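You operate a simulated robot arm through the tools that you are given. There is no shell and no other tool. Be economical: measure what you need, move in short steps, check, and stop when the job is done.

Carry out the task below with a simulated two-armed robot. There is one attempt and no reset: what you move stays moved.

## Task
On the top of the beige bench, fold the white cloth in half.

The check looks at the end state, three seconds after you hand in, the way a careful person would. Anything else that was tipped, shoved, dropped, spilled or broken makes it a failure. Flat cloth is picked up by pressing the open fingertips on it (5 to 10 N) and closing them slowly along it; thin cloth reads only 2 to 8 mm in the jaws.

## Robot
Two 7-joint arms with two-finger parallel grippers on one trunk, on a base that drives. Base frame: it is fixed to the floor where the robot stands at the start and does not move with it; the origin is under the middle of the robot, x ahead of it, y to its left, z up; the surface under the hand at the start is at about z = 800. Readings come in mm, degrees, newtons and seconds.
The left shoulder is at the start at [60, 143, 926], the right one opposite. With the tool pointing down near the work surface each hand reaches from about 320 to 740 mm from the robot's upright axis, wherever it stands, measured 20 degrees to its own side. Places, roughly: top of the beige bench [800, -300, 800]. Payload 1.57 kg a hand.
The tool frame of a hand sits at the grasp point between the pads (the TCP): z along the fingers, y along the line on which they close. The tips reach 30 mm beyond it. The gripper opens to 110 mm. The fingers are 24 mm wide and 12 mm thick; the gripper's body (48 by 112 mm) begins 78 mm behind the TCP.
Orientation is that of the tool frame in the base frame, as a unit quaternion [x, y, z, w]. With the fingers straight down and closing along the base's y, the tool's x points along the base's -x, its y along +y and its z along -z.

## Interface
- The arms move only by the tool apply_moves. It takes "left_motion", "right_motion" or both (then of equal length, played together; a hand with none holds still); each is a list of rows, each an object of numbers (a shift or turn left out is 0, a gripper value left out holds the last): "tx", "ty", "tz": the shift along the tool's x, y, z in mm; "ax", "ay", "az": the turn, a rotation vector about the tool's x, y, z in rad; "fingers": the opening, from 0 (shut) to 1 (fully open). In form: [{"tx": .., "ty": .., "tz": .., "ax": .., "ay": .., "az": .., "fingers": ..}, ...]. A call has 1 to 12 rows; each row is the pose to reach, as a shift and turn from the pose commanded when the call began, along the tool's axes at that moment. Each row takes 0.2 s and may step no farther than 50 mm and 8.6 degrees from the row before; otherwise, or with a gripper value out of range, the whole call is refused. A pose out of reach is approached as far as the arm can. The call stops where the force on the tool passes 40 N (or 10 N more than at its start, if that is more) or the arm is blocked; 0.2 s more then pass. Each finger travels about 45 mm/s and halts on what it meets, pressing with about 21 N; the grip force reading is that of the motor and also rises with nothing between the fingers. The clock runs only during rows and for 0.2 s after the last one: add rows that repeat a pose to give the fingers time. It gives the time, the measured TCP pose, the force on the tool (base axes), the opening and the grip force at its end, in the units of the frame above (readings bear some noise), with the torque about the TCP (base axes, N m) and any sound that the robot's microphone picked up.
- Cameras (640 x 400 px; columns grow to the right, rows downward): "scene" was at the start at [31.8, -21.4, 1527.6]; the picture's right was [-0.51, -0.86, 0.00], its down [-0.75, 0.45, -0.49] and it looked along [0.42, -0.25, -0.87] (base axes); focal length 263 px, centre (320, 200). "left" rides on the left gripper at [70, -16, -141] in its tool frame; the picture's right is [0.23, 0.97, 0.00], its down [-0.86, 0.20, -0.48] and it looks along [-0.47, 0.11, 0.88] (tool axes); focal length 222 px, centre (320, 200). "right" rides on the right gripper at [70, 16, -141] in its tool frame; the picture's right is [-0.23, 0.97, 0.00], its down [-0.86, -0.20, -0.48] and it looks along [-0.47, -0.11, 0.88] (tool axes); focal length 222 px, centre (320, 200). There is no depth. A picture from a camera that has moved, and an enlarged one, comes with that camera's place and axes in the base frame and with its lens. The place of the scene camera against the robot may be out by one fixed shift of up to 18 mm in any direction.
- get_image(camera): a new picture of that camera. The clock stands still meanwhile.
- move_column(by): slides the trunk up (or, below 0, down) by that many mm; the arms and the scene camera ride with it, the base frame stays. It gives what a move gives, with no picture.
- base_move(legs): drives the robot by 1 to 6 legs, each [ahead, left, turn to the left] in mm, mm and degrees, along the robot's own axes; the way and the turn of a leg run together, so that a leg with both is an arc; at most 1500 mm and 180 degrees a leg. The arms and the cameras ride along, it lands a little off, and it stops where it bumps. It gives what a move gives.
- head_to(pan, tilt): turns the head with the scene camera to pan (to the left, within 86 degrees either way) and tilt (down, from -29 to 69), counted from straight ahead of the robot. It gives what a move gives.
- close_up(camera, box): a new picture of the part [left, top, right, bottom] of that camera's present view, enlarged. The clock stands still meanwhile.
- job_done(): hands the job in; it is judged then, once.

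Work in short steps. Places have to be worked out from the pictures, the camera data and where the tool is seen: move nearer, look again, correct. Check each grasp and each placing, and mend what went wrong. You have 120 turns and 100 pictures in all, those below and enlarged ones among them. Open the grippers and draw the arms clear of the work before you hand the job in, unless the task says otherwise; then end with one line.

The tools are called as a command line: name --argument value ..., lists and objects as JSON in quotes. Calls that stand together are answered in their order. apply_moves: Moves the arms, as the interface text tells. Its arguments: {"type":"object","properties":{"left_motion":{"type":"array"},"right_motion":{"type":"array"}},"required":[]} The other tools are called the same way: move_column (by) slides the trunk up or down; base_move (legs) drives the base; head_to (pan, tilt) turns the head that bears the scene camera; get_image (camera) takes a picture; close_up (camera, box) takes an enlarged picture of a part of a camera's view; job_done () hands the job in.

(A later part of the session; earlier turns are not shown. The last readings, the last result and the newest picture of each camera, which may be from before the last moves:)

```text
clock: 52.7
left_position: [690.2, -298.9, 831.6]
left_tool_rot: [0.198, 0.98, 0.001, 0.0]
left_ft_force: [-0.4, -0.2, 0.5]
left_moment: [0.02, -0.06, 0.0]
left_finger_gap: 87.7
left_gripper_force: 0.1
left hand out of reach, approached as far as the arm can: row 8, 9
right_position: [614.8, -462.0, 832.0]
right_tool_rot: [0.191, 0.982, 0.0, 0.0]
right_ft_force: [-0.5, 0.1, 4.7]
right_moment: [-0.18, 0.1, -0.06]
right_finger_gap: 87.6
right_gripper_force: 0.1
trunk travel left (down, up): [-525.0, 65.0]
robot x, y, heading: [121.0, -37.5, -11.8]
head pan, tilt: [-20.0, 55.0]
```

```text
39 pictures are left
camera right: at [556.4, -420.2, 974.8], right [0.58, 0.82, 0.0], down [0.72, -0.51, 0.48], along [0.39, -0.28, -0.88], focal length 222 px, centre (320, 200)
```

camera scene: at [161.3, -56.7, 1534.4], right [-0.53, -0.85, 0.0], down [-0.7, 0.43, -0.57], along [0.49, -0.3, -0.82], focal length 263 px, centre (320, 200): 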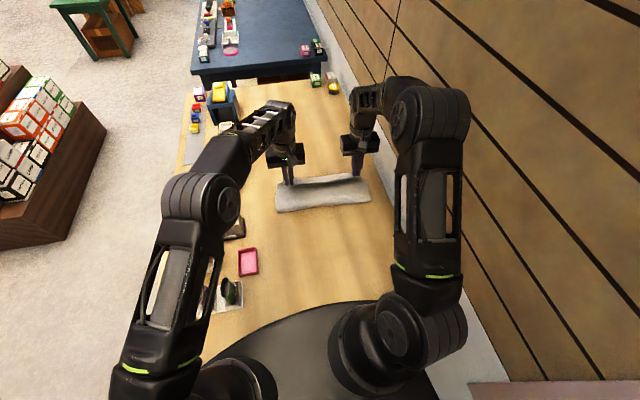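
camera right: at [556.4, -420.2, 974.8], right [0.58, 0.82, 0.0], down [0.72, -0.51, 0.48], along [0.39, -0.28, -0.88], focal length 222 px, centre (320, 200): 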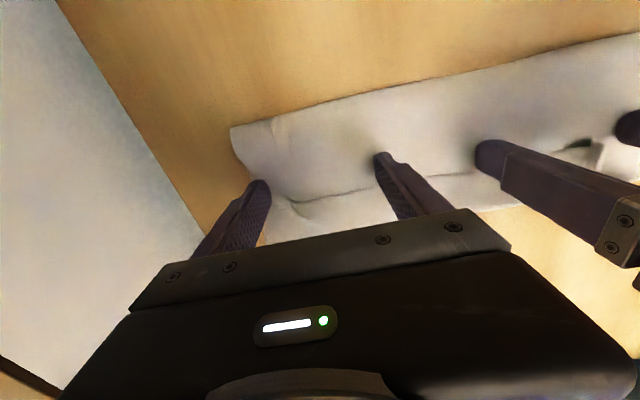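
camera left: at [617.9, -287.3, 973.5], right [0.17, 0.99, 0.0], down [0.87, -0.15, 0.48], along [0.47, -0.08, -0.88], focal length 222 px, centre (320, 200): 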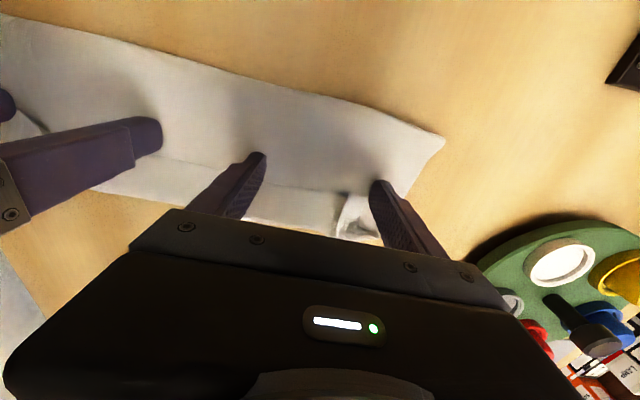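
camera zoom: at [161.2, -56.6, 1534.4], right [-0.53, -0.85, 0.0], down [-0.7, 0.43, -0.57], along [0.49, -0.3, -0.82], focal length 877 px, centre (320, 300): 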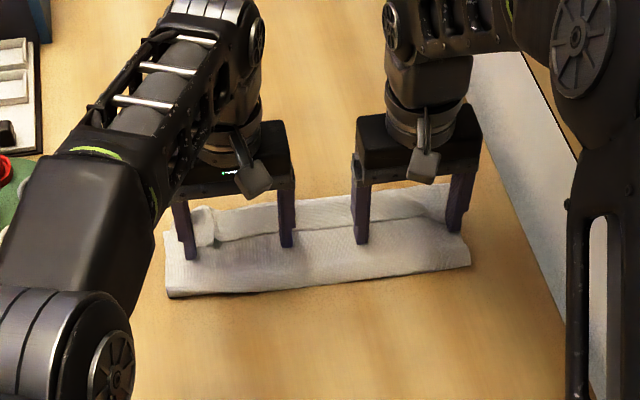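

The bundle simply slides as a whole on the bench (light friction). That is useful: I'll press lightly and drag it back toward the robot, which keeps it in comfortable reach, then lift the hem by its raised corner flaps.

apply_moves --left_motion '[{"tz": 1}, {"tz": 1, "tx": 10}, {"tz": 1, "tx": 20}, {"tz": 1, "tx": 32}, {"tz": 1, "tx": 44}, {"tz": 1, "tx": 56}, {"tz": 1, "tx": 68}, {"tz": 1, "tx": 80}, {"tz": -10, "tx": 80}, {"tz": -40, "tx": 80}]' --right_motion '[{"tz": 0}, {"tz": 0, "tx": 10}, {"tz": 0, "tx": 20}, {"tz": 0, "tx": 32}, {"tz": 0, "tx": 44}, {"tz": 0, "tx": 56}, {"tz": 0, "tx": 68}, {"tz": 0, "tx": 80}, {"tz": -10, "tx": 80}, {"tz": -40, "tx": 80}]'

close_up --camera "scene" --box '[240, 110, 400, 230]'

close_up --camera "left" --box '[100, 60, 480, 260]'

close_up --camera "right" --box '[180, 60, 560, 260]'

```text
clock: 54.9
left_position: [615.0, -269.5, 873.3]
left_tool_rot: [0.198, 0.98, 0.001, 0.0]
left_ft_force: [0.5, -0.2, 0.1]
left_moment: [0.0, 0.01, 0.01]
left_finger_gap: 88.3
left_gripper_force: 0.0
right_position: [537.4, -432.0, 872.7]
right_tool_rot: [0.19, 0.982, -0.001, 0.0]
right_ft_force: [-0.1, -0.2, 0.3]
right_moment: [0.02, 0.02, 0.0]
right_finger_gap: 88.1
right_gripper_force: 0.2
trunk travel left (down, up): [-525.0, 65.0]
robot x, y, heading: [127.4, -37.6, -11.9]
head pan, tilt: [-20.0, 55.0]
```

```text
3.33 times, centred on (320, 170) of scene
camera zoom: at [160.9, -56.5, 1534.3], right [-0.53, -0.85, 0.0], down [-0.7, 0.43, -0.57], along [0.49, -0.3, -0.82], focal length 877 px, centre (320, 300)
```

zoom: 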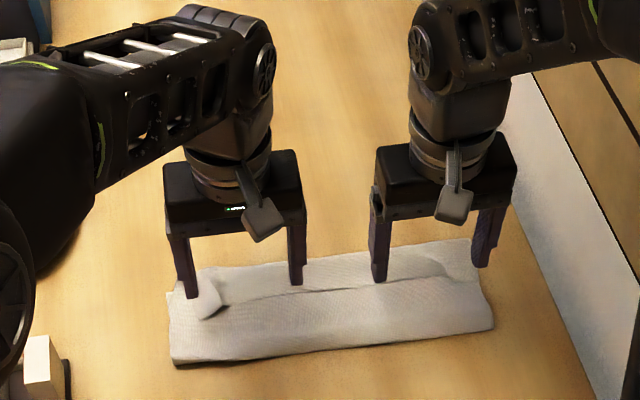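

```text
1.68 times, centred on (290, 160) of left
camera zoom: at [544.2, -256.6, 1014.5], right [0.17, 0.99, 0.0], down [0.87, -0.15, 0.48], along [0.47, -0.08, -0.88], focal length 374 px, centre (370, 267)
```

zoom: 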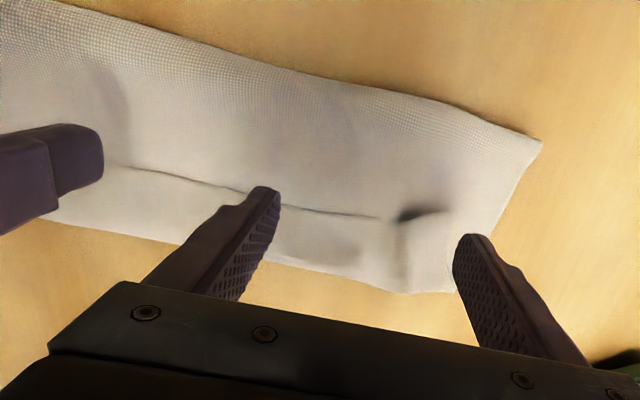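

```text
1.68 times, centred on (370, 160) of right
camera zoom: at [481.6, -389.9, 1015.2], right [0.58, 0.82, 0.0], down [0.72, -0.51, 0.48], along [0.39, -0.28, -0.88], focal length 374 px, centre (236, 267)
```

zoom: 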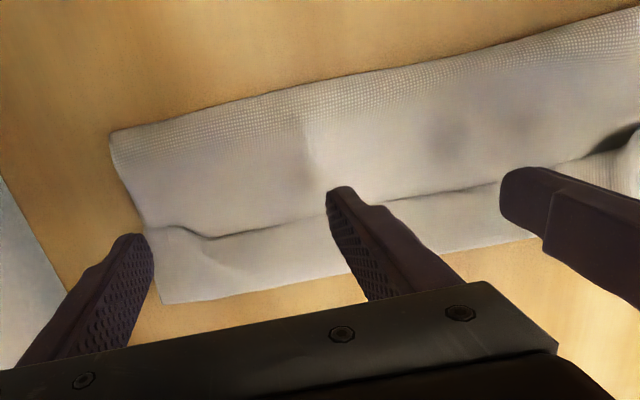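

Bundle is back in reach. The hem's left corner flap lifts off at about u 680, v 18 and the right one at about u 680, v -228. I'll place half-open fingers astride each flap just above the lower layers.

apply_moves --left_motion '[{"ty": 17, "tx": -5, "fingers": 0.5}, {"ty": 34, "tx": -12}, {"ty": 34, "tx": -12}, {"ty": 34, "tx": -12, "tz": 18}, {"ty": 34, "tx": -12, "tz": 36}, {"ty": 34, "tx": -12, "tz": 36}]' --right_motion '[{"ty": -15, "tx": -10, "fingers": 0.45}, {"ty": -30, "tx": -21}, {"ty": -30, "tx": -21}, {"ty": -30, "tx": -21, "tz": 18}, {"ty": -30, "tx": -21, "tz": 36}, {"ty": -30, "tx": -21, "tz": 36}]'

close_up --camera "left" --box '[180, 100, 460, 250]'

close_up --camera "right" --box '[180, 100, 460, 250]'

```text
clock: 56.3
left_position: [640.2, -242.8, 837.6]
left_tool_rot: [0.197, 0.98, 0.001, 0.0]
left_ft_force: [-0.5, 0.0, 0.3]
left_moment: [-0.01, 0.01, -0.01]
left_finger_gap: 55.0
left_gripper_force: 0.1
right_position: [548.8, -467.4, 837.0]
right_tool_rot: [0.191, 0.982, 0.0, -0.001]
right_ft_force: [0.7, -0.6, 0.0]
right_moment: [0.01, 0.03, 0.02]
right_finger_gap: 49.1
right_gripper_force: 0.1
trunk travel left (down, up): [-525.0, 65.0]
robot x, y, heading: [125.1, -40.2, -11.6]
head pan, tilt: [-20.0, 55.0]
```

```text
2.29 times, centred on (320, 175) of left
camera zoom: at [569.6, -230.1, 978.5], right [0.17, 0.99, 0.0], down [0.87, -0.15, 0.48], along [0.47, -0.08, -0.88], focal length 508 px, centre (320, 257)
```

zoom: 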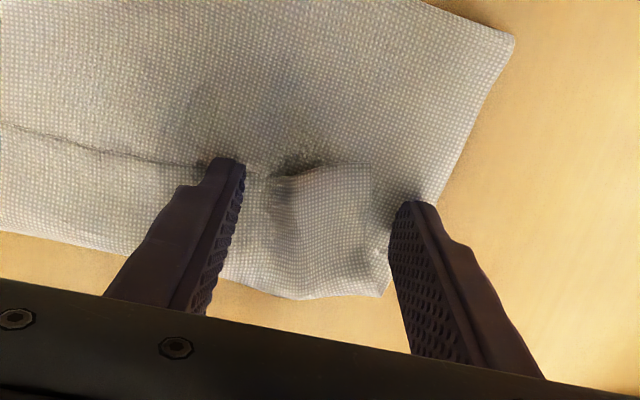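

```text
2.29 times, centred on (320, 175) of right
camera zoom: at [490.4, -425.8, 978.7], right [0.58, 0.82, 0.0], down [0.72, -0.51, 0.48], along [0.39, -0.28, -0.88], focal length 508 px, centre (320, 257)
```

zoom: 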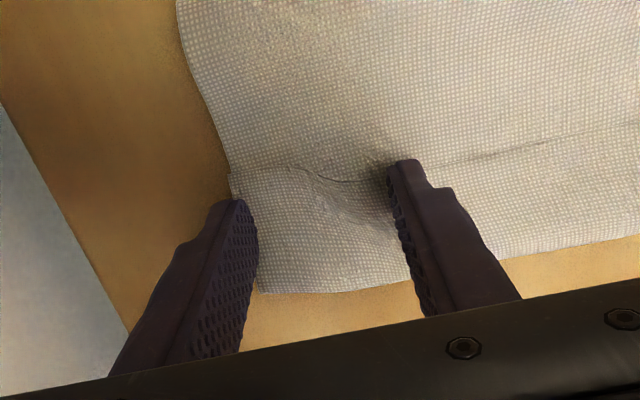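

Left straddles an arched flap — ideal. Right: I'll move 8 mm further onto the hem. Lower both 3 mm and close slowly.

apply_moves --left_motion '[{"tx": -3}, {"tx": -3, "tz": 3}, {"tx": -3, "tz": 3, "fingers": 0.45}, {"tx": -3, "tz": 3, "fingers": 0.4}, {"tx": -3, "tz": 3, "fingers": 0.35}, {"tx": -3, "tz": 3, "fingers": 0.3}, {"tx": -3, "tz": 3, "fingers": 0.25}, {"tx": -3, "tz": 3, "fingers": 0.2}]' --right_motion '[{"tx": -8}, {"tx": -8, "tz": 3}, {"tx": -8, "tz": 4}, {"tx": -8, "tz": 4, "fingers": 0.42}, {"tx": -8, "tz": 4, "fingers": 0.38}, {"tx": -8, "tz": 4, "fingers": 0.34}, {"tx": -8, "tz": 4, "fingers": 0.3}, {"tx": -8, "tz": 4, "fingers": 0.26}]'

close_up --camera "left" --box '[180, 100, 460, 250]'

close_up --camera "right" --box '[180, 100, 460, 250]'

```text
clock: 58.1
left_position: [642.9, -243.0, 833.9]
left_tool_rot: [0.198, 0.98, 0.001, 0.0]
left_ft_force: [0.2, -0.3, 1.0]
left_moment: [-0.01, -0.02, -0.01]
left_finger_gap: 22.5
left_gripper_force: 0.7
right_position: [555.4, -470.1, 833.4]
right_tool_rot: [0.191, 0.982, 0.0, -0.001]
right_ft_force: [0.1, -1.0, 3.8]
right_moment: [-0.02, 0.0, -0.02]
right_finger_gap: 27.7
right_gripper_force: 0.0
trunk travel left (down, up): [-525.0, 65.0]
robot x, y, heading: [121.9, -38.2, -11.7]
head pan, tilt: [-20.0, 55.0]
```

```text
2.29 times, centred on (320, 175) of left
camera zoom: at [572.0, -230.6, 975.4], right [0.17, 0.99, 0.0], down [0.87, -0.15, 0.48], along [0.47, -0.08, -0.88], focal length 508 px, centre (320, 257)
```

zoom: 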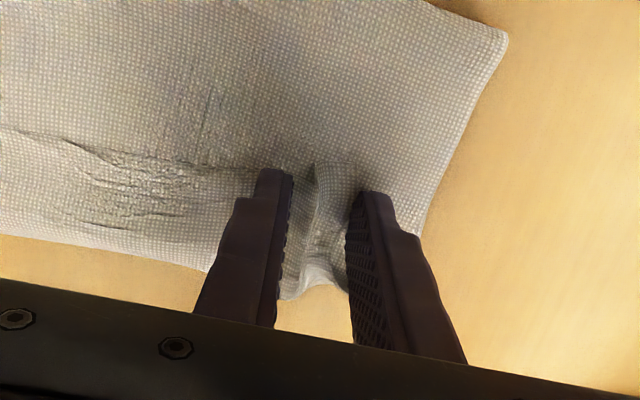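

```text
2.29 times, centred on (320, 175) of right
camera zoom: at [497.6, -429.0, 975.0], right [0.58, 0.82, 0.0], down [0.72, -0.51, 0.48], along [0.39, -0.28, -0.88], focal length 508 px, centre (320, 257)
```

zoom: 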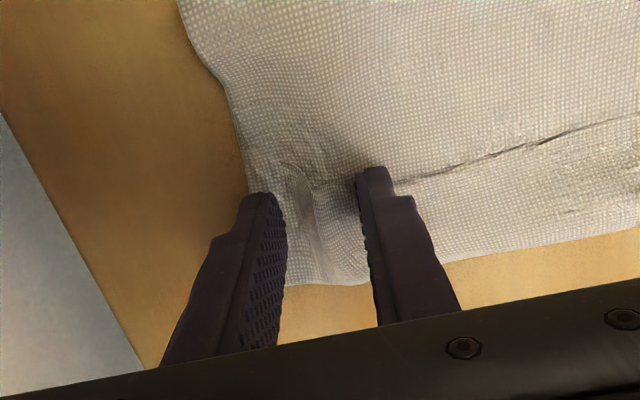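

Both flaps are gathering into ridges between the fingers. I'll finish closing.

apply_moves --left_motion '[{"fingers": 0.17}, {"fingers": 0.14}, {"fingers": 0.11}, {"fingers": 0.08}, {"fingers": 0.05}, {"fingers": 0.02}, {"fingers": 0}, {"fingers": 0}, {"fingers": 0}, {"fingers": 0}, {"fingers": 0}]' --right_motion '[{"tz": 0.5, "fingers": 0.23}, {"tz": 0.5, "fingers": 0.2}, {"tz": 0.5, "fingers": 0.17}, {"tz": 0.5, "fingers": 0.14}, {"tz": 0.5, "fingers": 0.11}, {"tz": 0.5, "fingers": 0.08}, {"tz": 0.5, "fingers": 0.05}, {"tz": 0.5, "fingers": 0.02}, {"tz": 0.5, "fingers": 0}, {"tz": 0.5, "fingers": 0}, {"tz": 0.5, "fingers": 0}]'

close_up --camera "left" --box '[180, 100, 460, 250]'

close_up --camera "right" --box '[180, 100, 460, 250]'

```text
clock: 60.5
left_position: [642.7, -242.5, 835.0]
left_tool_rot: [0.197, 0.98, 0.0, 0.0]
left_ft_force: [-0.6, -7.2, 7.4]
left_moment: [-0.28, 0.03, 0.0]
left_finger_gap: 4.2
left_gripper_force: 20.8
right_position: [554.7, -469.4, 833.9]
right_tool_rot: [0.19, 0.982, 0.0, 0.001]
right_ft_force: [2.4, 8.6, 6.3]
right_moment: [0.23, -0.08, 0.08]
right_finger_gap: 2.1
right_gripper_force: 20.8
trunk travel left (down, up): [-525.0, 65.0]
robot x, y, heading: [123.0, -36.6, -11.7]
head pan, tilt: [-20.0, 55.0]
```

```text
2.29 times, centred on (320, 175) of left
camera zoom: at [571.5, -230.6, 975.9], right [0.17, 0.99, 0.0], down [0.87, -0.15, 0.48], along [0.47, -0.08, -0.88], focal length 508 px, centre (320, 257)
```

zoom: 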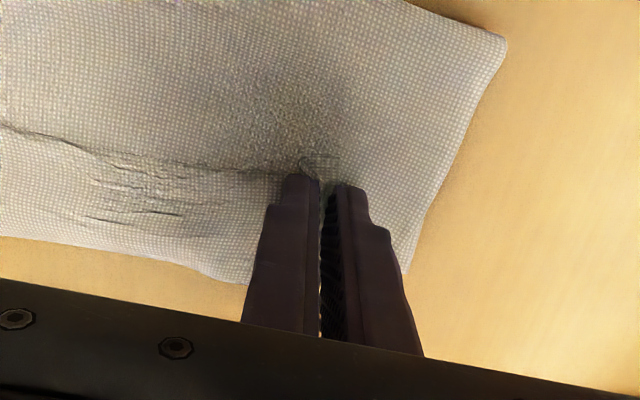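

```text
2.29 times, centred on (320, 175) of right
camera zoom: at [497.6, -427.9, 974.9], right [0.58, 0.82, 0.0], down [0.72, -0.51, 0.48], along [0.39, -0.28, -0.88], focal length 508 px, centre (320, 257)
```

zoom: 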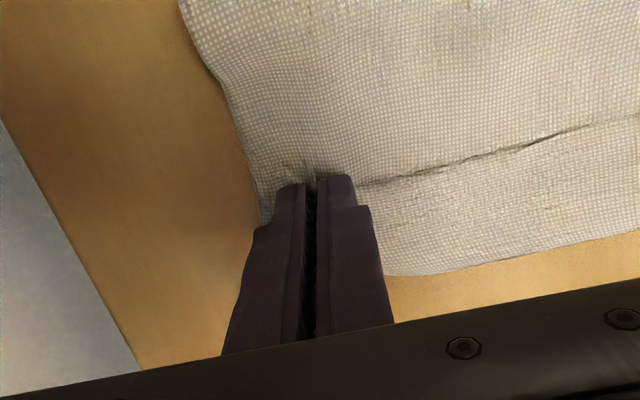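

Both grip (4.2 and 2.1 mm). I'll lift 70 mm with a little easing inward, and see whether just the upper layer comes up.

apply_moves --left_motion '[{"tz": -12, "ty": -3}, {"tz": -26, "ty": -5}, {"tz": -40, "ty": -5}, {"tz": -55, "ty": -5}, {"tz": -70, "ty": -5}, {"tz": -70, "ty": -5}]' --right_motion '[{"tz": -12, "ty": 3}, {"tz": -26, "ty": 5}, {"tz": -40, "ty": 5}, {"tz": -55, "ty": 5}, {"tz": -70, "ty": 5}, {"tz": -70, "ty": 5}]'

close_up --camera "scene" --box '[240, 110, 400, 230]'

get_image --camera "left"

get_image --camera "right"

```text
clock: 61.9
left_position: [640.0, -247.8, 902.7]
left_tool_rot: [0.197, 0.98, 0.001, -0.001]
left_ft_force: [-0.5, -1.0, 0.1]
left_moment: [-0.04, 0.02, 0.04]
left_finger_gap: 2.2
left_gripper_force: 20.9
right_position: [556.1, -464.8, 902.1]
right_tool_rot: [0.191, 0.982, 0.0, -0.001]
right_ft_force: [0.4, 1.9, -0.3]
right_moment: [0.06, -0.03, 0.0]
right_finger_gap: 2.1
right_gripper_force: 21.0
trunk travel left (down, up): [-525.0, 65.0]
robot x, y, heading: [123.8, -40.0, -11.9]
head pan, tilt: [-20.0, 55.0]
```

```text
3.33 times, centred on (320, 170) of scene
camera zoom: at [161.8, -57.0, 1534.3], right [-0.53, -0.85, 0.0], down [-0.7, 0.43, -0.57], along [0.49, -0.3, -0.82], focal length 877 px, centre (320, 300)
```

zoom: 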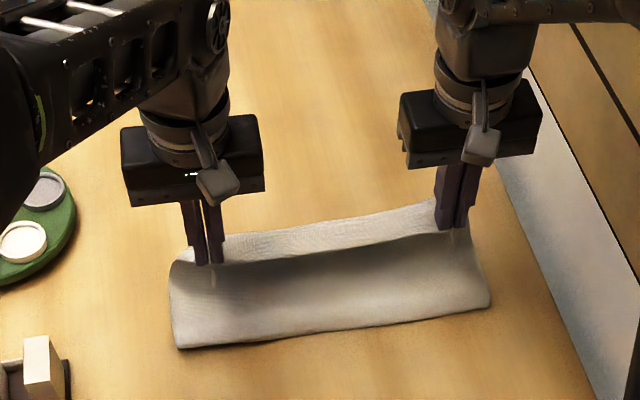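

```text
28 pictures are left
camera left: at [569.5, -235.8, 1044.5], right [0.17, 0.99, 0.0], down [0.87, -0.15, 0.48], along [0.47, -0.08, -0.88], focal length 222 px, centre (320, 200)
```

left: 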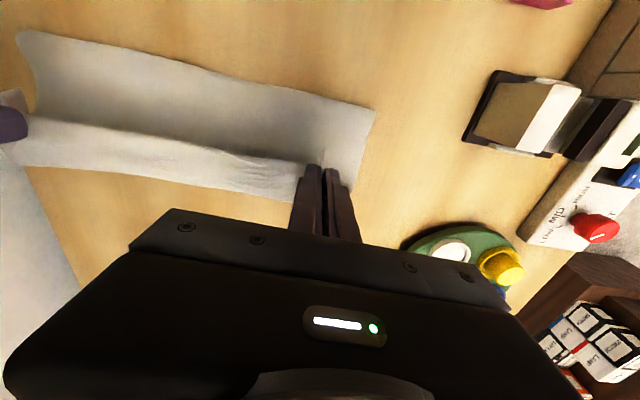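

```text
27 pictures are left
camera right: at [499.9, -424.3, 1044.7], right [0.58, 0.82, 0.0], down [0.72, -0.51, 0.48], along [0.39, -0.28, -0.88], focal length 222 px, centre (320, 200)
```

right: 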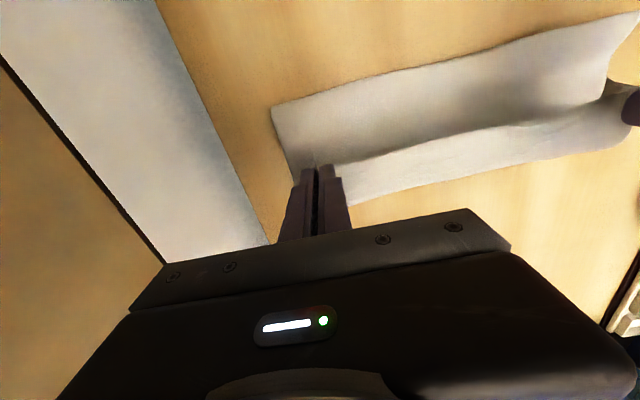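

Upper layer is held again. Next: pull it up and back to uncover the lower layer so I can measure it and set the fold line at its true middle.

apply_moves --left_motion '[{"tx": 10, "tz": -20}, {"tx": 30, "tz": -36}, {"tx": 52, "tz": -43}, {"tx": 75, "tz": -43}, {"tx": 98, "tz": -43}, {"tx": 118, "tz": -43}, {"tx": 118, "tz": -43}]' --right_motion '[{"tx": 10, "tz": -20}, {"tx": 30, "tz": -36}, {"tx": 54, "tz": -43}, {"tx": 78, "tz": -43}, {"tx": 102, "tz": -43}, {"tx": 123, "tz": -43}, {"tx": 123, "tz": -43}]'

close_up --camera "scene" --box '[240, 110, 400, 230]'

get_image --camera "left"

get_image --camera "right"

```text
clock: 63.5
left_position: [531.6, -202.1, 946.8]
left_tool_rot: [0.199, 0.98, 0.0, 0.0]
left_ft_force: [-0.4, -0.6, -0.7]
left_moment: [-0.04, 0.0, -0.02]
left_finger_gap: 1.9
left_gripper_force: 21.2
right_position: [443.1, -419.7, 944.1]
right_tool_rot: [0.191, 0.982, 0.0, -0.001]
right_ft_force: [0.4, 0.8, -0.6]
right_moment: [-0.01, -0.02, 0.05]
right_finger_gap: 1.9
right_gripper_force: 20.7
trunk travel left (down, up): [-525.0, 65.0]
robot x, y, heading: [127.8, -36.9, -12.0]
head pan, tilt: [-20.0, 55.0]
```

```text
3.33 times, centred on (320, 170) of scene
camera zoom: at [162.0, -57.1, 1534.3], right [-0.53, -0.85, 0.0], down [-0.7, 0.43, -0.57], along [0.49, -0.3, -0.82], focal length 877 px, centre (320, 300)
```

zoom: 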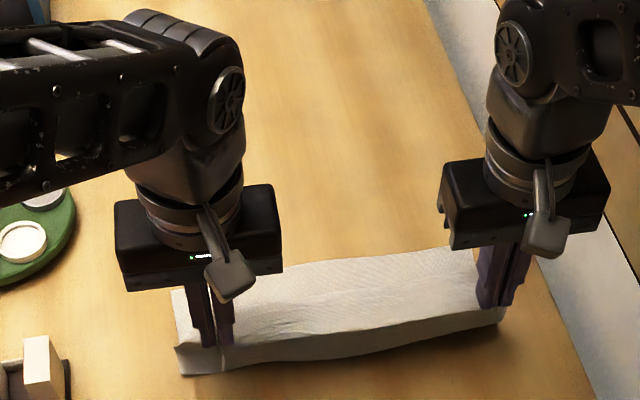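

```text
25 pictures are left
camera left: at [460.6, -190.7, 1087.8], right [0.17, 0.99, 0.0], down [0.87, -0.15, 0.48], along [0.47, -0.08, -0.88], focal length 222 px, centre (320, 200)
```

left: 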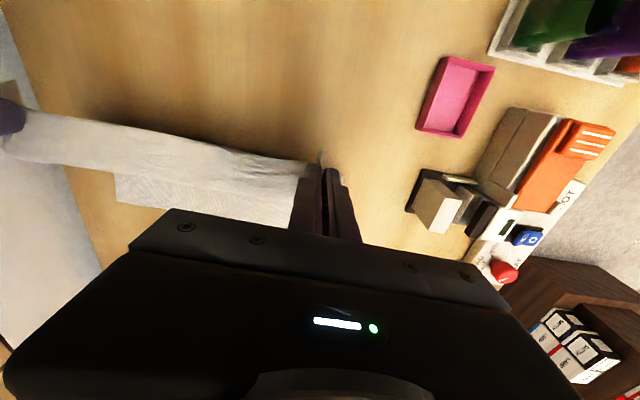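

```text
24 pictures are left
camera right: at [385.7, -378.6, 1087.6], right [0.58, 0.82, 0.0], down [0.72, -0.51, 0.48], along [0.39, -0.28, -0.88], focal length 222 px, centre (320, 200)
```

right: 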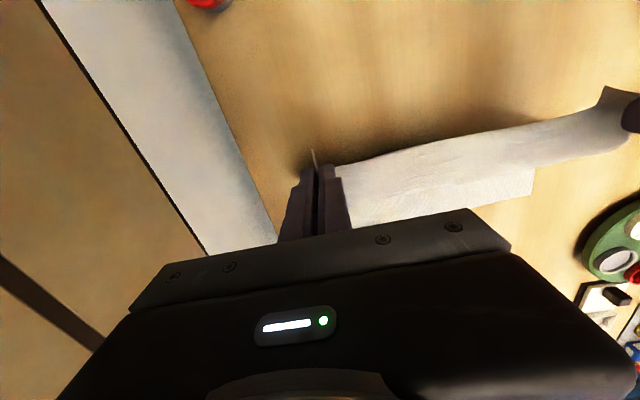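

Lower far edge is now at u≈713 (left) and 720 (right); fold belongs at ≈575 but is at ~612. I'll pull back another 43 mm, then lay the hem short of the far edge so that it can be unrolled onto it afterwards.

apply_moves --left_motion '[{"tx": 15}, {"tx": 30}, {"tx": 43}, {"tx": 43}, {"tx": 43}]' --right_motion '[{"tx": 15}, {"tx": 30}, {"tx": 43}, {"tx": 43}, {"tx": 43}]'

close_up --camera "scene" --box '[240, 110, 400, 230]'

```text
clock: 64.7
left_position: [498.6, -185.9, 941.2]
left_tool_rot: [0.197, 0.98, 0.001, -0.005]
left_ft_force: [-1.1, -0.7, -0.1]
left_moment: [-0.03, 0.0, 0.01]
left_finger_gap: 2.1
left_gripper_force: 20.7
right_position: [409.0, -403.1, 940.3]
right_tool_rot: [0.191, 0.982, 0.0, -0.007]
right_ft_force: [0.4, 1.6, 0.2]
right_moment: [0.07, -0.01, 0.04]
right_finger_gap: 2.2
right_gripper_force: 20.8
trunk travel left (down, up): [-525.0, 65.0]
robot x, y, heading: [122.5, -33.6, -11.7]
head pan, tilt: [-20.0, 55.0]
```

```text
3.33 times, centred on (320, 170) of scene
camera zoom: at [173.3, -57.8, 1532.7], right [-0.53, -0.85, 0.0], down [-0.7, 0.43, -0.57], along [0.48, -0.3, -0.82], focal length 877 px, centre (320, 300)
```

zoom: 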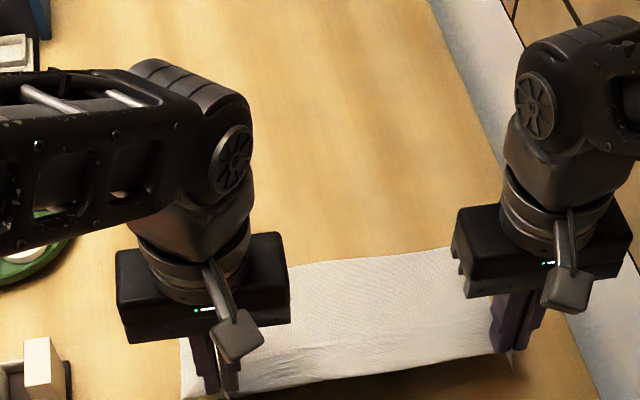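

Far edge held at u≈720. The robot leans slightly in this cramped pose, so I'll go forward now: lay the upper layer down along an arc to fingertips u≈640, ~15 mm up.

apply_moves --left_motion '[{"tx": -20, "tz": -3}, {"tx": -40, "tz": -3}, {"tx": -58, "tz": 6}, {"tx": -74, "tz": 22}, {"tx": -87, "tz": 42}, {"tx": -97, "tz": 62}, {"tx": -103, "tz": 80}, {"tx": -106, "tz": 96}, {"tx": -106, "tz": 96}]' --right_motion '[{"tx": -20, "tz": -3}, {"tx": -42, "tz": -3}, {"tx": -61, "tz": 6}, {"tx": -78, "tz": 22}, {"tx": -92, "tz": 42}, {"tx": -103, "tz": 62}, {"tx": -109, "tz": 80}, {"tx": -113, "tz": 96}, {"tx": -113, "tz": 96}]'

close_up --camera "scene" --box '[240, 110, 400, 230]'

```text
clock: 66.7
left_position: [589.2, -226.5, 850.4]
left_tool_rot: [0.198, 0.98, 0.001, 0.0]
left_ft_force: [-0.1, -1.5, -0.1]
left_moment: [-0.07, -0.02, -0.04]
left_finger_gap: 2.0
left_gripper_force: 21.2
right_position: [507.1, -445.0, 849.7]
right_tool_rot: [0.191, 0.982, 0.0, 0.0]
right_ft_force: [0.8, 2.2, 0.2]
right_moment: [0.04, 0.0, 0.04]
right_finger_gap: 2.0
right_gripper_force: 21.1
trunk travel left (down, up): [-525.0, 65.0]
robot x, y, heading: [127.0, -37.4, -11.7]
head pan, tilt: [-20.0, 55.0]
```

```text
3.33 times, centred on (320, 170) of scene
camera zoom: at [161.1, -56.9, 1534.4], right [-0.53, -0.85, 0.0], down [-0.7, 0.43, -0.57], along [0.49, -0.3, -0.82], focal length 877 px, centre (320, 300)
```

zoom: 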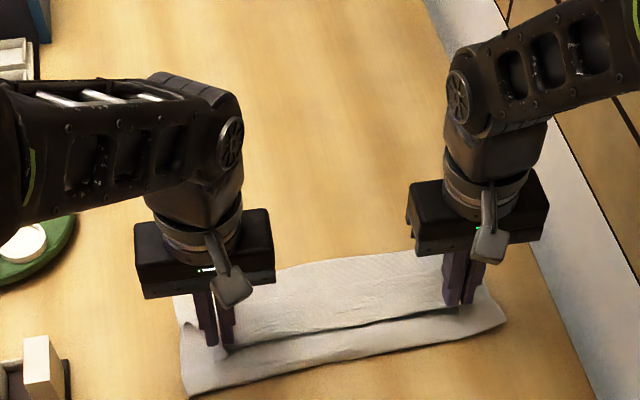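

Fold line is good at left (u≈583) but lags at right (≈617). I'll raise both again, right further back, then drive the base back 60 mm to pull without cramping the arms.

apply_moves --left_motion '[{"tx": 2, "tz": -25}, {"tx": 8, "tz": -50}, {"tx": 18, "tz": -72}, {"tx": 30, "tz": -88}, {"tx": 42, "tz": -95}, {"tx": 50, "tz": -95}, {"tx": 50, "tz": -95}]' --right_motion '[{"tx": 4, "tz": -25}, {"tx": 15, "tz": -50}, {"tx": 32, "tz": -72}, {"tx": 52, "tz": -86}, {"tx": 71, "tz": -90}, {"tx": 85, "tz": -90}, {"tx": 85, "tz": -90}]'

base_move --legs '[[-59, 10, 0]]'

get_image --camera "scene"

```text
clock: 68.3
left_position: [544.5, -208.0, 945.9]
left_tool_rot: [0.198, 0.98, 0.001, 0.0]
left_ft_force: [-1.4, -0.2, -0.1]
left_moment: [-0.05, 0.0, 0.0]
left_finger_gap: 2.1
left_gripper_force: 21.0
right_position: [428.2, -413.3, 940.3]
right_tool_rot: [0.19, 0.982, 0.001, -0.001]
right_ft_force: [0.8, 0.5, -0.2]
right_moment: [0.05, -0.03, 0.04]
right_finger_gap: 2.4
right_gripper_force: 20.8
trunk travel left (down, up): [-525.0, 65.0]
robot x, y, heading: [124.2, -36.8, -11.6]
head pan, tilt: [-20.0, 55.0]
```

```text
clock: 69.3
left_position: [488.4, -186.6, 944.8]
left_tool_rot: [0.198, 0.98, 0.0, 0.0]
left_ft_force: [-1.6, -0.8, 0.1]
left_moment: [-0.06, 0.02, -0.03]
left_finger_gap: 2.1
left_gripper_force: 20.8
right_position: [371.5, -392.9, 939.4]
right_tool_rot: [0.191, 0.982, 0.0, 0.0]
right_ft_force: [1.0, 1.3, 0.1]
right_moment: [0.04, -0.03, -0.01]
right_finger_gap: 2.5
right_gripper_force: 21.3
trunk travel left (down, up): [-525.0, 65.0]
robot x, y, heading: [68.7, -13.7, -11.8]
head pan, tilt: [-20.0, 55.0]
```

```text
21 pictures are left
camera scene: at [104.4, -34.4, 1534.4], right [-0.53, -0.85, 0.0], down [-0.7, 0.43, -0.57], along [0.49, -0.3, -0.82], focal length 263 px, centre (320, 200)
```

scene: 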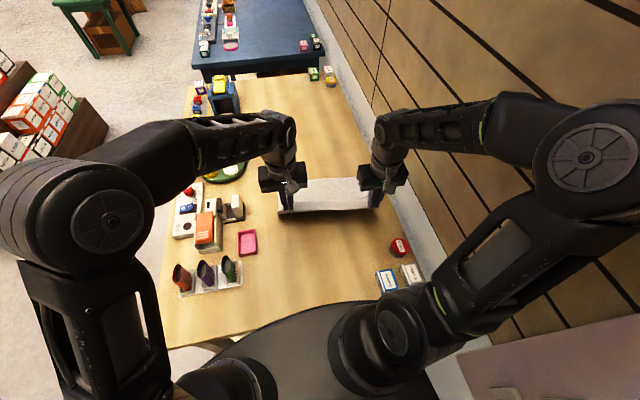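

Boxes untouched, hands pulled back freely. Now lay forward again to fingertips u≈642, low.

apply_moves --left_motion '[{"tx": -18, "tz": -3}, {"tx": -36, "tz": -4}, {"tx": -54, "tz": 2}, {"tx": -72, "tz": 14}, {"tx": -87, "tz": 30}, {"tx": -99, "tz": 48}, {"tx": -108, "tz": 66}, {"tx": -114, "tz": 82}, {"tx": -117, "tz": 97}, {"tx": -117, "tz": 97}]' --right_motion '[{"tx": -24, "tz": -6}, {"tx": -48, "tz": -10}, {"tx": -72, "tz": -6}, {"tx": -95, "tz": 6}, {"tx": -114, "tz": 22}, {"tx": -129, "tz": 42}, {"tx": -140, "tz": 62}, {"tx": -147, "tz": 80}, {"tx": -152, "tz": 92}, {"tx": -152, "tz": 92}]'

close_up --camera "scene" --box '[250, 140, 410, 240]'

```text
clock: 71.5
left_position: [597.2, -231.6, 849.0]
left_tool_rot: [0.196, 0.981, 0.001, 0.0]
left_ft_force: [-0.6, -1.1, -0.5]
left_moment: [-0.06, 0.01, 0.0]
left_finger_gap: 1.9
left_gripper_force: 20.9
right_position: [514.7, -448.5, 846.2]
right_tool_rot: [0.191, 0.982, 0.0, -0.001]
right_ft_force: [0.8, 1.2, -0.3]
right_moment: [0.05, 0.01, 0.07]
right_finger_gap: 2.1
right_gripper_force: 20.8
trunk travel left (down, up): [-525.0, 65.0]
robot x, y, heading: [67.5, -12.4, -11.9]
head pan, tilt: [-20.0, 55.0]
```

```text
4.00 times, centred on (330, 190) of scene
camera zoom: at [106.1, -35.1, 1534.3], right [-0.53, -0.85, 0.0], down [-0.7, 0.43, -0.57], along [0.49, -0.3, -0.82], focal length 1053 px, centre (280, 240)
```

zoom: 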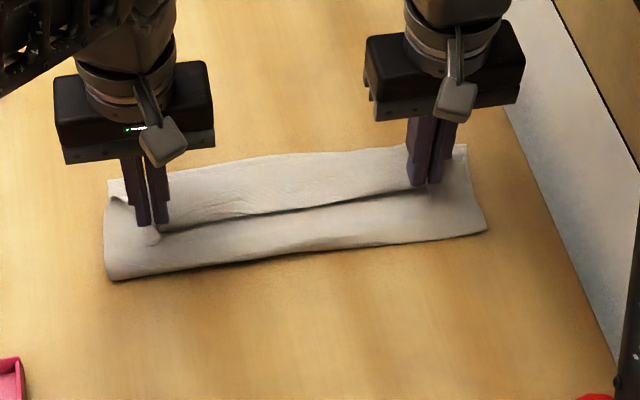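

Fold line is now even (u≈597 both). I'll release here, lift clear, and look at how it lies.

apply_moves --left_motion '[{"fingers": 0.15}, {"fingers": 0.3}, {"fingers": 0.35}, {"fingers": 0.35}, {"tz": -25}, {"tz": -60}, {"tz": -95, "tx": 20}, {"tz": -120, "tx": 50}, {"tz": -120, "tx": 50}]' --right_motion '[{"fingers": 0.15}, {"fingers": 0.3}, {"fingers": 0.35}, {"fingers": 0.35}, {"tz": -25}, {"tz": -60}, {"tz": -95, "tx": 20}, {"tz": -120, "tx": 50}, {"tz": -120, "tx": 50}]'

get_image --camera "right"

get_image --camera "left"

```text
clock: 73.5
left_position: [551.7, -212.9, 967.8]
left_tool_rot: [0.197, 0.98, 0.001, 0.0]
left_ft_force: [0.1, -1.0, 0.3]
left_moment: [0.01, 0.01, 0.0]
left_finger_gap: 38.7
left_gripper_force: 0.1
right_position: [467.5, -431.9, 965.6]
right_tool_rot: [0.191, 0.982, 0.0, -0.002]
right_ft_force: [0.5, -0.9, 0.8]
right_moment: [0.01, -0.01, -0.01]
right_finger_gap: 38.5
right_gripper_force: 0.0
trunk travel left (down, up): [-525.0, 65.0]
robot x, y, heading: [66.6, -17.3, -11.7]
head pan, tilt: [-20.0, 55.0]
```

```text
19 pictures are left
camera right: at [409.9, -390.0, 1108.1], right [0.58, 0.82, 0.0], down [0.72, -0.51, 0.48], along [0.39, -0.28, -0.88], focal length 222 px, centre (320, 200)
```

right: 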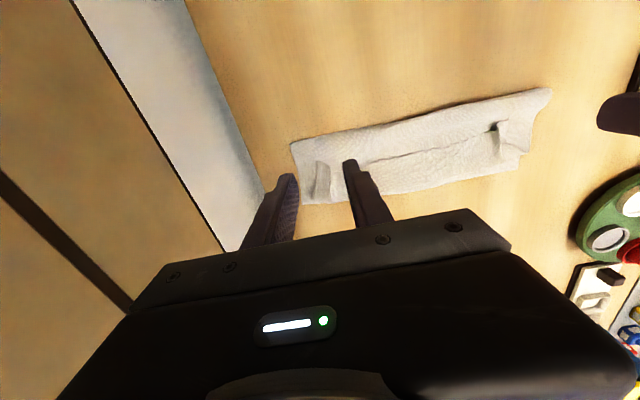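

```text
18 pictures are left
camera left: at [480.4, -200.2, 1108.7], right [0.17, 0.99, 0.0], down [0.87, -0.15, 0.48], along [0.47, -0.08, -0.88], focal length 222 px, centre (320, 200)
```

left: 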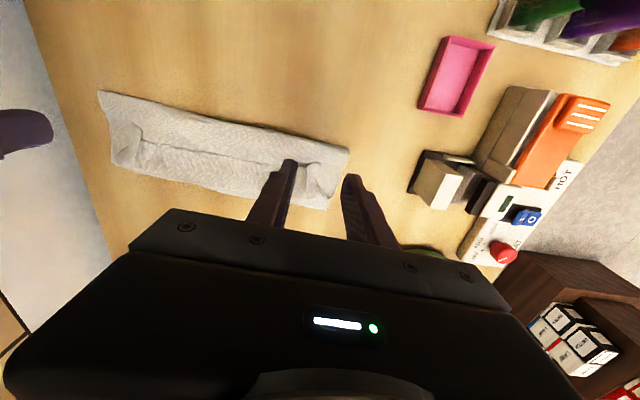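

The hem flaps stand up at both corners again. The turn-back comes from gripping ~25 mm of the edge; this time I'll pinch only the very edge of the standing flaps. Zooming in to place the fingers.

close_up --camera "right" --box '[280, 80, 560, 215]'

close_up --camera "left" --box '[90, 80, 370, 215]'

```text
2.29 times, centred on (420, 148) of right
camera zoom: at [409.9, -390.0, 1108.1], right [0.58, 0.82, 0.0], down [0.72, -0.51, 0.48], along [0.39, -0.28, -0.88], focal length 508 px, centre (91, 320)
```

zoom: 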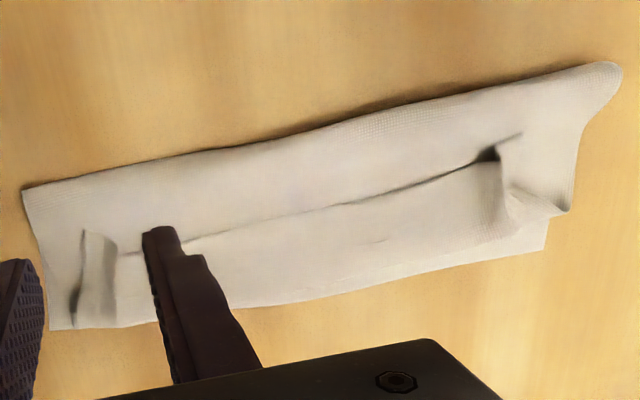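

```text
2.29 times, centred on (230, 148) of left
camera zoom: at [480.4, -200.2, 1108.7], right [0.17, 0.99, 0.0], down [0.87, -0.15, 0.48], along [0.47, -0.08, -0.88], focal length 508 px, centre (526, 320)
```

zoom: 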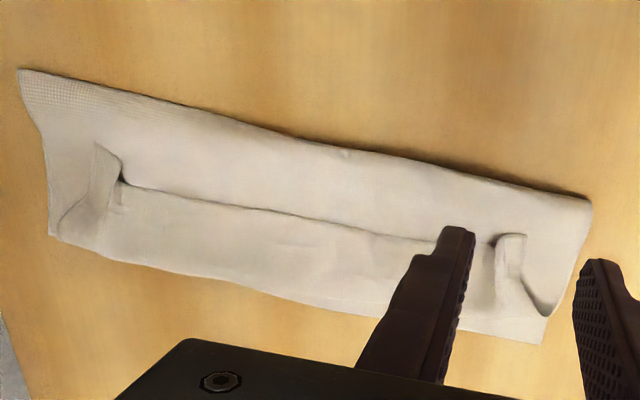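

Standing flap ends: right ≈ (u 627, v -225), left ≈ (u 629, v 11). I'll place the fingers so they overlap just ~8–10 mm of the flap's free end, down to just above the layers, then close.

apply_moves --left_motion '[{"tx": -18, "ty": -2, "tz": 20, "fingers": 0.42}, {"tx": -35, "ty": -2, "tz": 50}, {"tx": -35, "ty": -2, "tz": 90}, {"tx": -35, "ty": -2, "tz": 120}, {"tx": -35, "ty": -2, "tz": 132}, {"tx": -35, "ty": -2, "tz": 132}]' --right_motion '[{"tx": -15, "ty": -3, "tz": 20, "fingers": 0.42}, {"tx": -29, "ty": -3, "tz": 50}, {"tx": -29, "ty": -3, "tz": 90}, {"tx": -29, "ty": -3, "tz": 120}, {"tx": -29, "ty": -3, "tz": 130}, {"tx": -29, "ty": -3, "tz": 130}]'

close_up --camera "left" --box '[180, 100, 460, 250]'

close_up --camera "right" --box '[180, 100, 460, 250]'

```text
clock: 74.9
left_position: [581.6, -227.5, 836.2]
left_tool_rot: [0.198, 0.98, 0.001, 0.001]
left_ft_force: [0.3, -0.4, -0.3]
left_moment: [-0.02, 0.03, 0.0]
left_finger_gap: 46.3
left_gripper_force: 0.1
right_position: [494.6, -444.6, 836.4]
right_tool_rot: [0.192, 0.981, 0.0, -0.001]
right_ft_force: [0.1, 0.0, 0.3]
right_moment: [0.01, 0.02, -0.02]
right_finger_gap: 46.3
right_gripper_force: 0.1
trunk travel left (down, up): [-525.0, 65.0]
robot x, y, heading: [73.6, -15.8, -11.8]
head pan, tilt: [-20.0, 55.0]
```

```text
2.29 times, centred on (320, 175) of left
camera zoom: at [511.3, -214.9, 976.8], right [0.17, 0.99, 0.0], down [0.87, -0.15, 0.48], along [0.47, -0.08, -0.88], focal length 508 px, centre (320, 257)
```

zoom: 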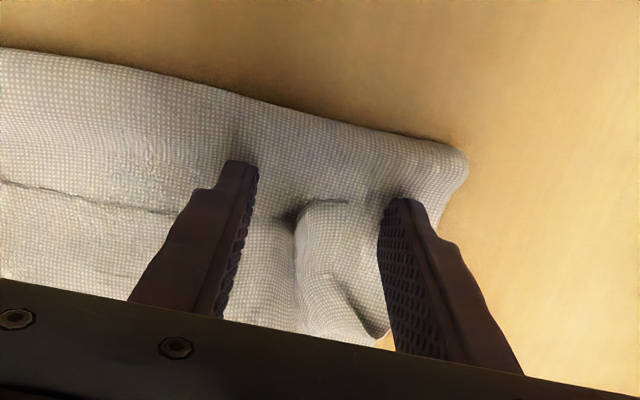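

```text
2.29 times, centred on (320, 175) of right
camera zoom: at [436.7, -404.0, 979.2], right [0.58, 0.82, 0.0], down [0.72, -0.51, 0.48], along [0.39, -0.28, -0.88], focal length 508 px, centre (320, 257)
```

zoom: 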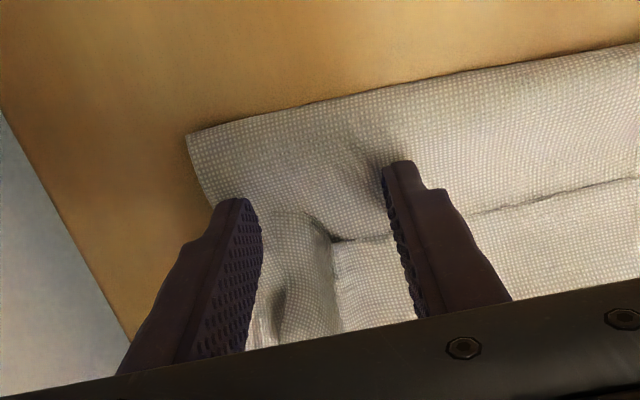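

The flap ends lie inside both jaws with ~15 mm overlap. I'll back off 6 mm to grip less, lower 2 mm and close.

apply_moves --left_motion '[{"tx": 6}, {"tx": 6, "tz": 2}, {"tx": 6, "tz": 2, "fingers": 0.37}, {"tx": 6, "tz": 2, "fingers": 0.32}, {"tx": 6, "tz": 2, "fingers": 0.27}, {"tx": 6, "tz": 2, "fingers": 0.22}, {"tx": 6, "tz": 2, "fingers": 0.17}, {"tx": 6, "tz": 2, "fingers": 0.12}, {"tx": 6, "tz": 2, "fingers": 0.07}, {"tx": 6, "tz": 2, "fingers": 0}, {"tx": 6, "tz": 2, "fingers": 0}, {"tx": 6, "tz": 2, "fingers": 0}]' --right_motion '[{"tx": 5}, {"tx": 5, "tz": 2}, {"tx": 5, "tz": 2, "fingers": 0.37}, {"tx": 5, "tz": 2, "fingers": 0.32}, {"tx": 5, "tz": 2, "fingers": 0.27}, {"tx": 5, "tz": 2, "fingers": 0.22}, {"tx": 5, "tz": 2, "fingers": 0.17}, {"tx": 5, "tz": 2, "fingers": 0.12}, {"tx": 5, "tz": 2, "fingers": 0.07}, {"tx": 5, "tz": 2, "fingers": 0}, {"tx": 5, "tz": 2, "fingers": 0}, {"tx": 5, "tz": 2, "fingers": 0}]'

```text
clock: 77.5
left_position: [576.7, -225.2, 834.0]
left_tool_rot: [0.198, 0.98, 0.001, 0.001]
left_ft_force: [-0.5, -0.8, -0.2]
left_moment: [0.0, -0.02, 0.01]
left_finger_gap: 1.4
left_gripper_force: 21.3
right_position: [489.0, -443.0, 835.4]
right_tool_rot: [0.191, 0.982, 0.0, -0.001]
right_ft_force: [0.1, 0.4, -0.1]
right_moment: [0.02, 0.02, -0.02]
right_finger_gap: 1.2
right_gripper_force: 21.5
trunk travel left (down, up): [-525.0, 65.0]
robot x, y, heading: [70.4, -16.4, -11.8]
head pan, tilt: [-20.0, 55.0]
```

Gaps of 1.4 and 1.2 mm: a small edge bite on both. I'll lift gently and check.

apply_moves --left_motion '[{"tz": -10}, {"tz": -22}, {"tz": -36}, {"tz": -50}, {"tz": -65}, {"tz": -80}, {"tz": -80}]' --right_motion '[{"tz": -10}, {"tz": -22}, {"tz": -36}, {"tz": -50}, {"tz": -65}, {"tz": -80}, {"tz": -80}]'

close_up --camera "scene" --box '[250, 140, 410, 240]'

```text
clock: 79.1
left_position: [576.3, -224.3, 914.0]
left_tool_rot: [0.198, 0.98, 0.001, 0.0]
left_ft_force: [-0.7, 0.3, -0.4]
left_moment: [0.01, -0.01, -0.05]
left_finger_gap: 1.3
left_gripper_force: 21.1
right_position: [489.2, -442.6, 914.9]
right_tool_rot: [0.192, 0.981, 0.0, -0.001]
right_ft_force: [0.5, 0.0, -1.0]
right_moment: [-0.01, 0.0, -0.01]
right_finger_gap: 1.5
right_gripper_force: 20.8
trunk travel left (down, up): [-525.0, 65.0]
robot x, y, heading: [71.6, -12.7, -11.8]
head pan, tilt: [-20.0, 55.0]
```

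```text
4.00 times, centred on (330, 190) of scene
camera zoom: at [106.5, -35.2, 1534.3], right [-0.53, -0.85, 0.0], down [-0.7, 0.43, -0.57], along [0.49, -0.3, -0.82], focal length 1053 px, centre (280, 240)
```

zoom: 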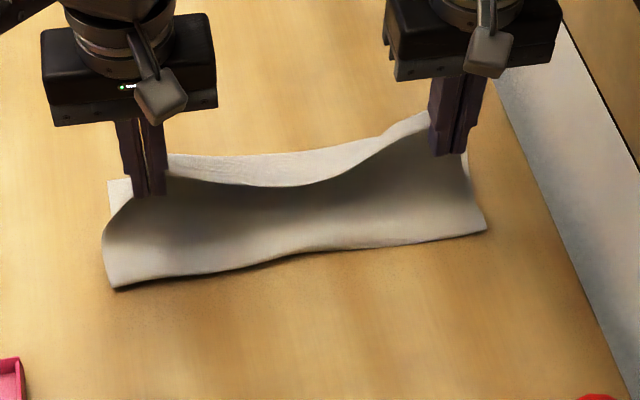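

Excellent — both hold just the edge, and the hem has dropped out (edge hangs freely). I'll spread the hands slightly and pull back/up to draw the fold line toward the robot.

apply_moves --left_motion '[{"tx": 18, "ty": 3, "tz": -12}, {"tx": 38, "ty": 6, "tz": -20}, {"tx": 58, "ty": 6, "tz": -26}, {"tx": 78, "ty": 6, "tz": -28}, {"tx": 95, "ty": 6, "tz": -28}, {"tx": 105, "ty": 6, "tz": -28}, {"tx": 105, "ty": 6, "tz": -28}]' --right_motion '[{"tx": 20, "ty": -3, "tz": -12}, {"tx": 42, "ty": -6, "tz": -20}, {"tx": 64, "ty": -6, "tz": -26}, {"tx": 86, "ty": -6, "tz": -28}, {"tx": 105, "ty": -6, "tz": -28}, {"tx": 118, "ty": -6, "tz": -28}, {"tx": 118, "ty": -6, "tz": -28}]'

get_image --camera "scene"

```text
clock: 80.7
left_position: [481.4, -178.9, 941.0]
left_tool_rot: [0.198, 0.98, 0.001, 0.0]
left_ft_force: [0.7, -0.7, -0.1]
left_moment: [-0.01, 0.06, -0.03]
left_finger_gap: 1.2
left_gripper_force: 21.1
right_position: [377.1, -403.5, 943.2]
right_tool_rot: [0.191, 0.982, -0.001, -0.002]
right_ft_force: [-0.4, -0.9, -0.9]
right_moment: [-0.02, -0.01, 0.01]
right_finger_gap: 1.7
right_gripper_force: 21.3
trunk travel left (down, up): [-525.0, 65.0]
robot x, y, heading: [70.4, -15.5, -11.7]
head pan, tilt: [-20.0, 55.0]
```

```text
12 pictures are left
camera scene: at [106.4, -35.2, 1534.3], right [-0.53, -0.85, 0.0], down [-0.7, 0.43, -0.57], along [0.49, -0.3, -0.82], focal length 263 px, centre (320, 200)
```

scene: 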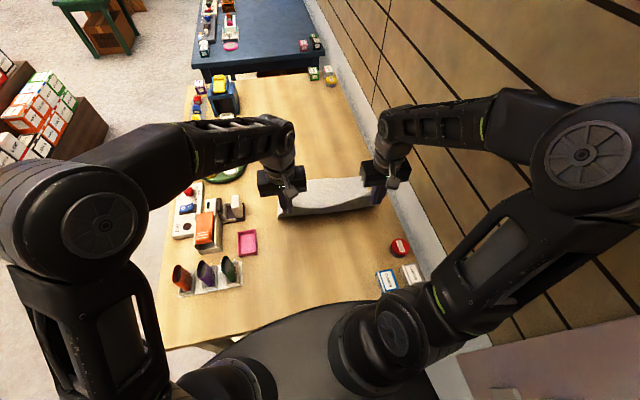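

Fold line now sits at u≈567, close to ideal. I'll lay the edge over in a full arc to the far edge (tips L≈692, R≈684), ending ~15 mm up.

apply_moves --left_motion '[{"tx": -25, "tz": -9}, {"tx": -50, "tz": -14}, {"tx": -75, "tz": -13}, {"tx": -98, "tz": -6}, {"tx": -120, "tz": 8}, {"tx": -138, "tz": 25}, {"tx": -154, "tz": 45}, {"tx": -166, "tz": 65}, {"tx": -174, "tz": 82}, {"tx": -179, "tz": 96}, {"tx": -179, "tz": 96}]' --right_motion '[{"tx": -25, "tz": -9}, {"tx": -50, "tz": -14}, {"tx": -75, "tz": -13}, {"tx": -98, "tz": -6}, {"tx": -120, "tz": 8}, {"tx": -138, "tz": 25}, {"tx": -155, "tz": 45}, {"tx": -168, "tz": 65}, {"tx": -177, "tz": 84}, {"tx": -182, "tz": 98}, {"tx": -182, "tz": 98}]'

close_up --camera "scene" --box '[250, 140, 410, 240]'

```text
clock: 83.1
left_position: [647.7, -247.9, 845.5]
left_tool_rot: [0.198, 0.98, 0.002, 0.0]
left_ft_force: [0.4, 0.8, -0.2]
left_moment: [0.01, 0.02, -0.05]
left_finger_gap: 1.3
left_gripper_force: 21.4
right_position: [546.4, -473.2, 843.3]
right_tool_rot: [0.192, 0.981, -0.001, -0.001]
right_ft_force: [-0.4, 0.5, 0.2]
right_moment: [0.0, -0.06, -0.03]
right_finger_gap: 1.4
right_gripper_force: 20.9
trunk travel left (down, up): [-525.0, 65.0]
robot x, y, heading: [70.3, -16.5, -11.7]
head pan, tilt: [-20.0, 55.0]
```

```text
4.00 times, centred on (330, 190) of scene
camera zoom: at [106.1, -35.0, 1534.3], right [-0.53, -0.85, 0.0], down [-0.7, 0.43, -0.57], along [0.49, -0.3, -0.82], focal length 1053 px, centre (280, 240)
```

zoom: 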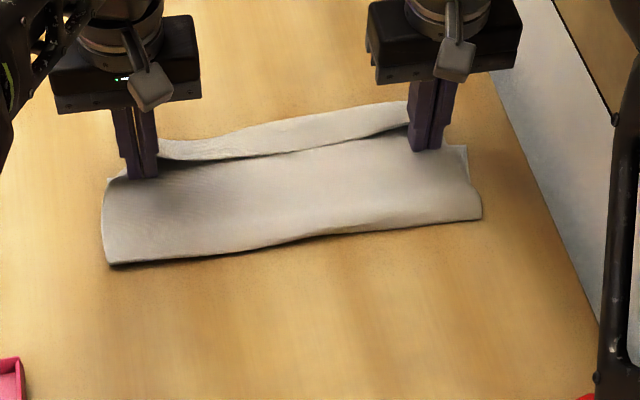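

Still a belly of slack ahead of the hands: moving at height lets the sheet hang and fold over in front. Next try: pull back fully, come down low behind, then roll the layer forward at a low constant height (~55 mm) so the slack stays in the fold.

apply_moves --left_motion '[{"tx": 10, "tz": -40}, {"tx": 40, "tz": -75}, {"tx": 80, "tz": -92}, {"tx": 120, "tz": -96}, {"tx": 160, "tz": -96}, {"tx": 192, "tz": -92}, {"tx": 205, "tz": -72}, {"tx": 207, "tz": -45}, {"tx": 207, "tz": -45}, {"tx": 207, "tz": -45}]' --right_motion '[{"tx": 10, "tz": -40}, {"tx": 40, "tz": -75}, {"tx": 80, "tz": -92}, {"tx": 120, "tz": -96}, {"tx": 160, "tz": -96}, {"tx": 192, "tz": -92}, {"tx": 202, "tz": -72}, {"tx": 204, "tz": -47}, {"tx": 204, "tz": -47}, {"tx": 204, "tz": -47}]'

close_up --camera "scene" --box '[250, 140, 410, 240]'

```text
clock: 85.3
left_position: [456.8, -167.7, 890.6]
left_tool_rot: [0.198, 0.98, 0.001, 0.0]
left_ft_force: [0.3, 1.2, -0.2]
left_moment: [0.01, -0.01, -0.04]
left_finger_gap: 1.3
left_gripper_force: 20.9
right_position: [357.1, -395.6, 892.3]
right_tool_rot: [0.192, 0.981, 0.0, -0.001]
right_ft_force: [-0.7, -0.2, 0.3]
right_moment: [0.04, 0.0, -0.03]
right_finger_gap: 1.4
right_gripper_force: 20.6
trunk travel left (down, up): [-525.0, 65.0]
robot x, y, heading: [72.8, -19.6, -12.0]
head pan, tilt: [-20.0, 55.0]
```

```text
4.00 times, centred on (330, 190) of scene
camera zoom: at [106.3, -35.2, 1534.3], right [-0.53, -0.85, 0.0], down [-0.7, 0.43, -0.57], along [0.49, -0.3, -0.82], focal length 1053 px, centre (280, 240)
```

zoom: 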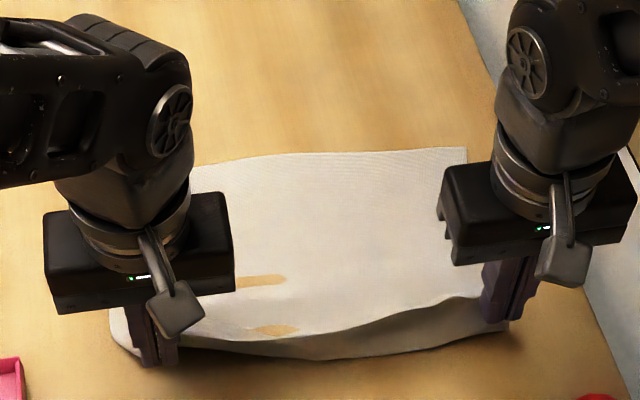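

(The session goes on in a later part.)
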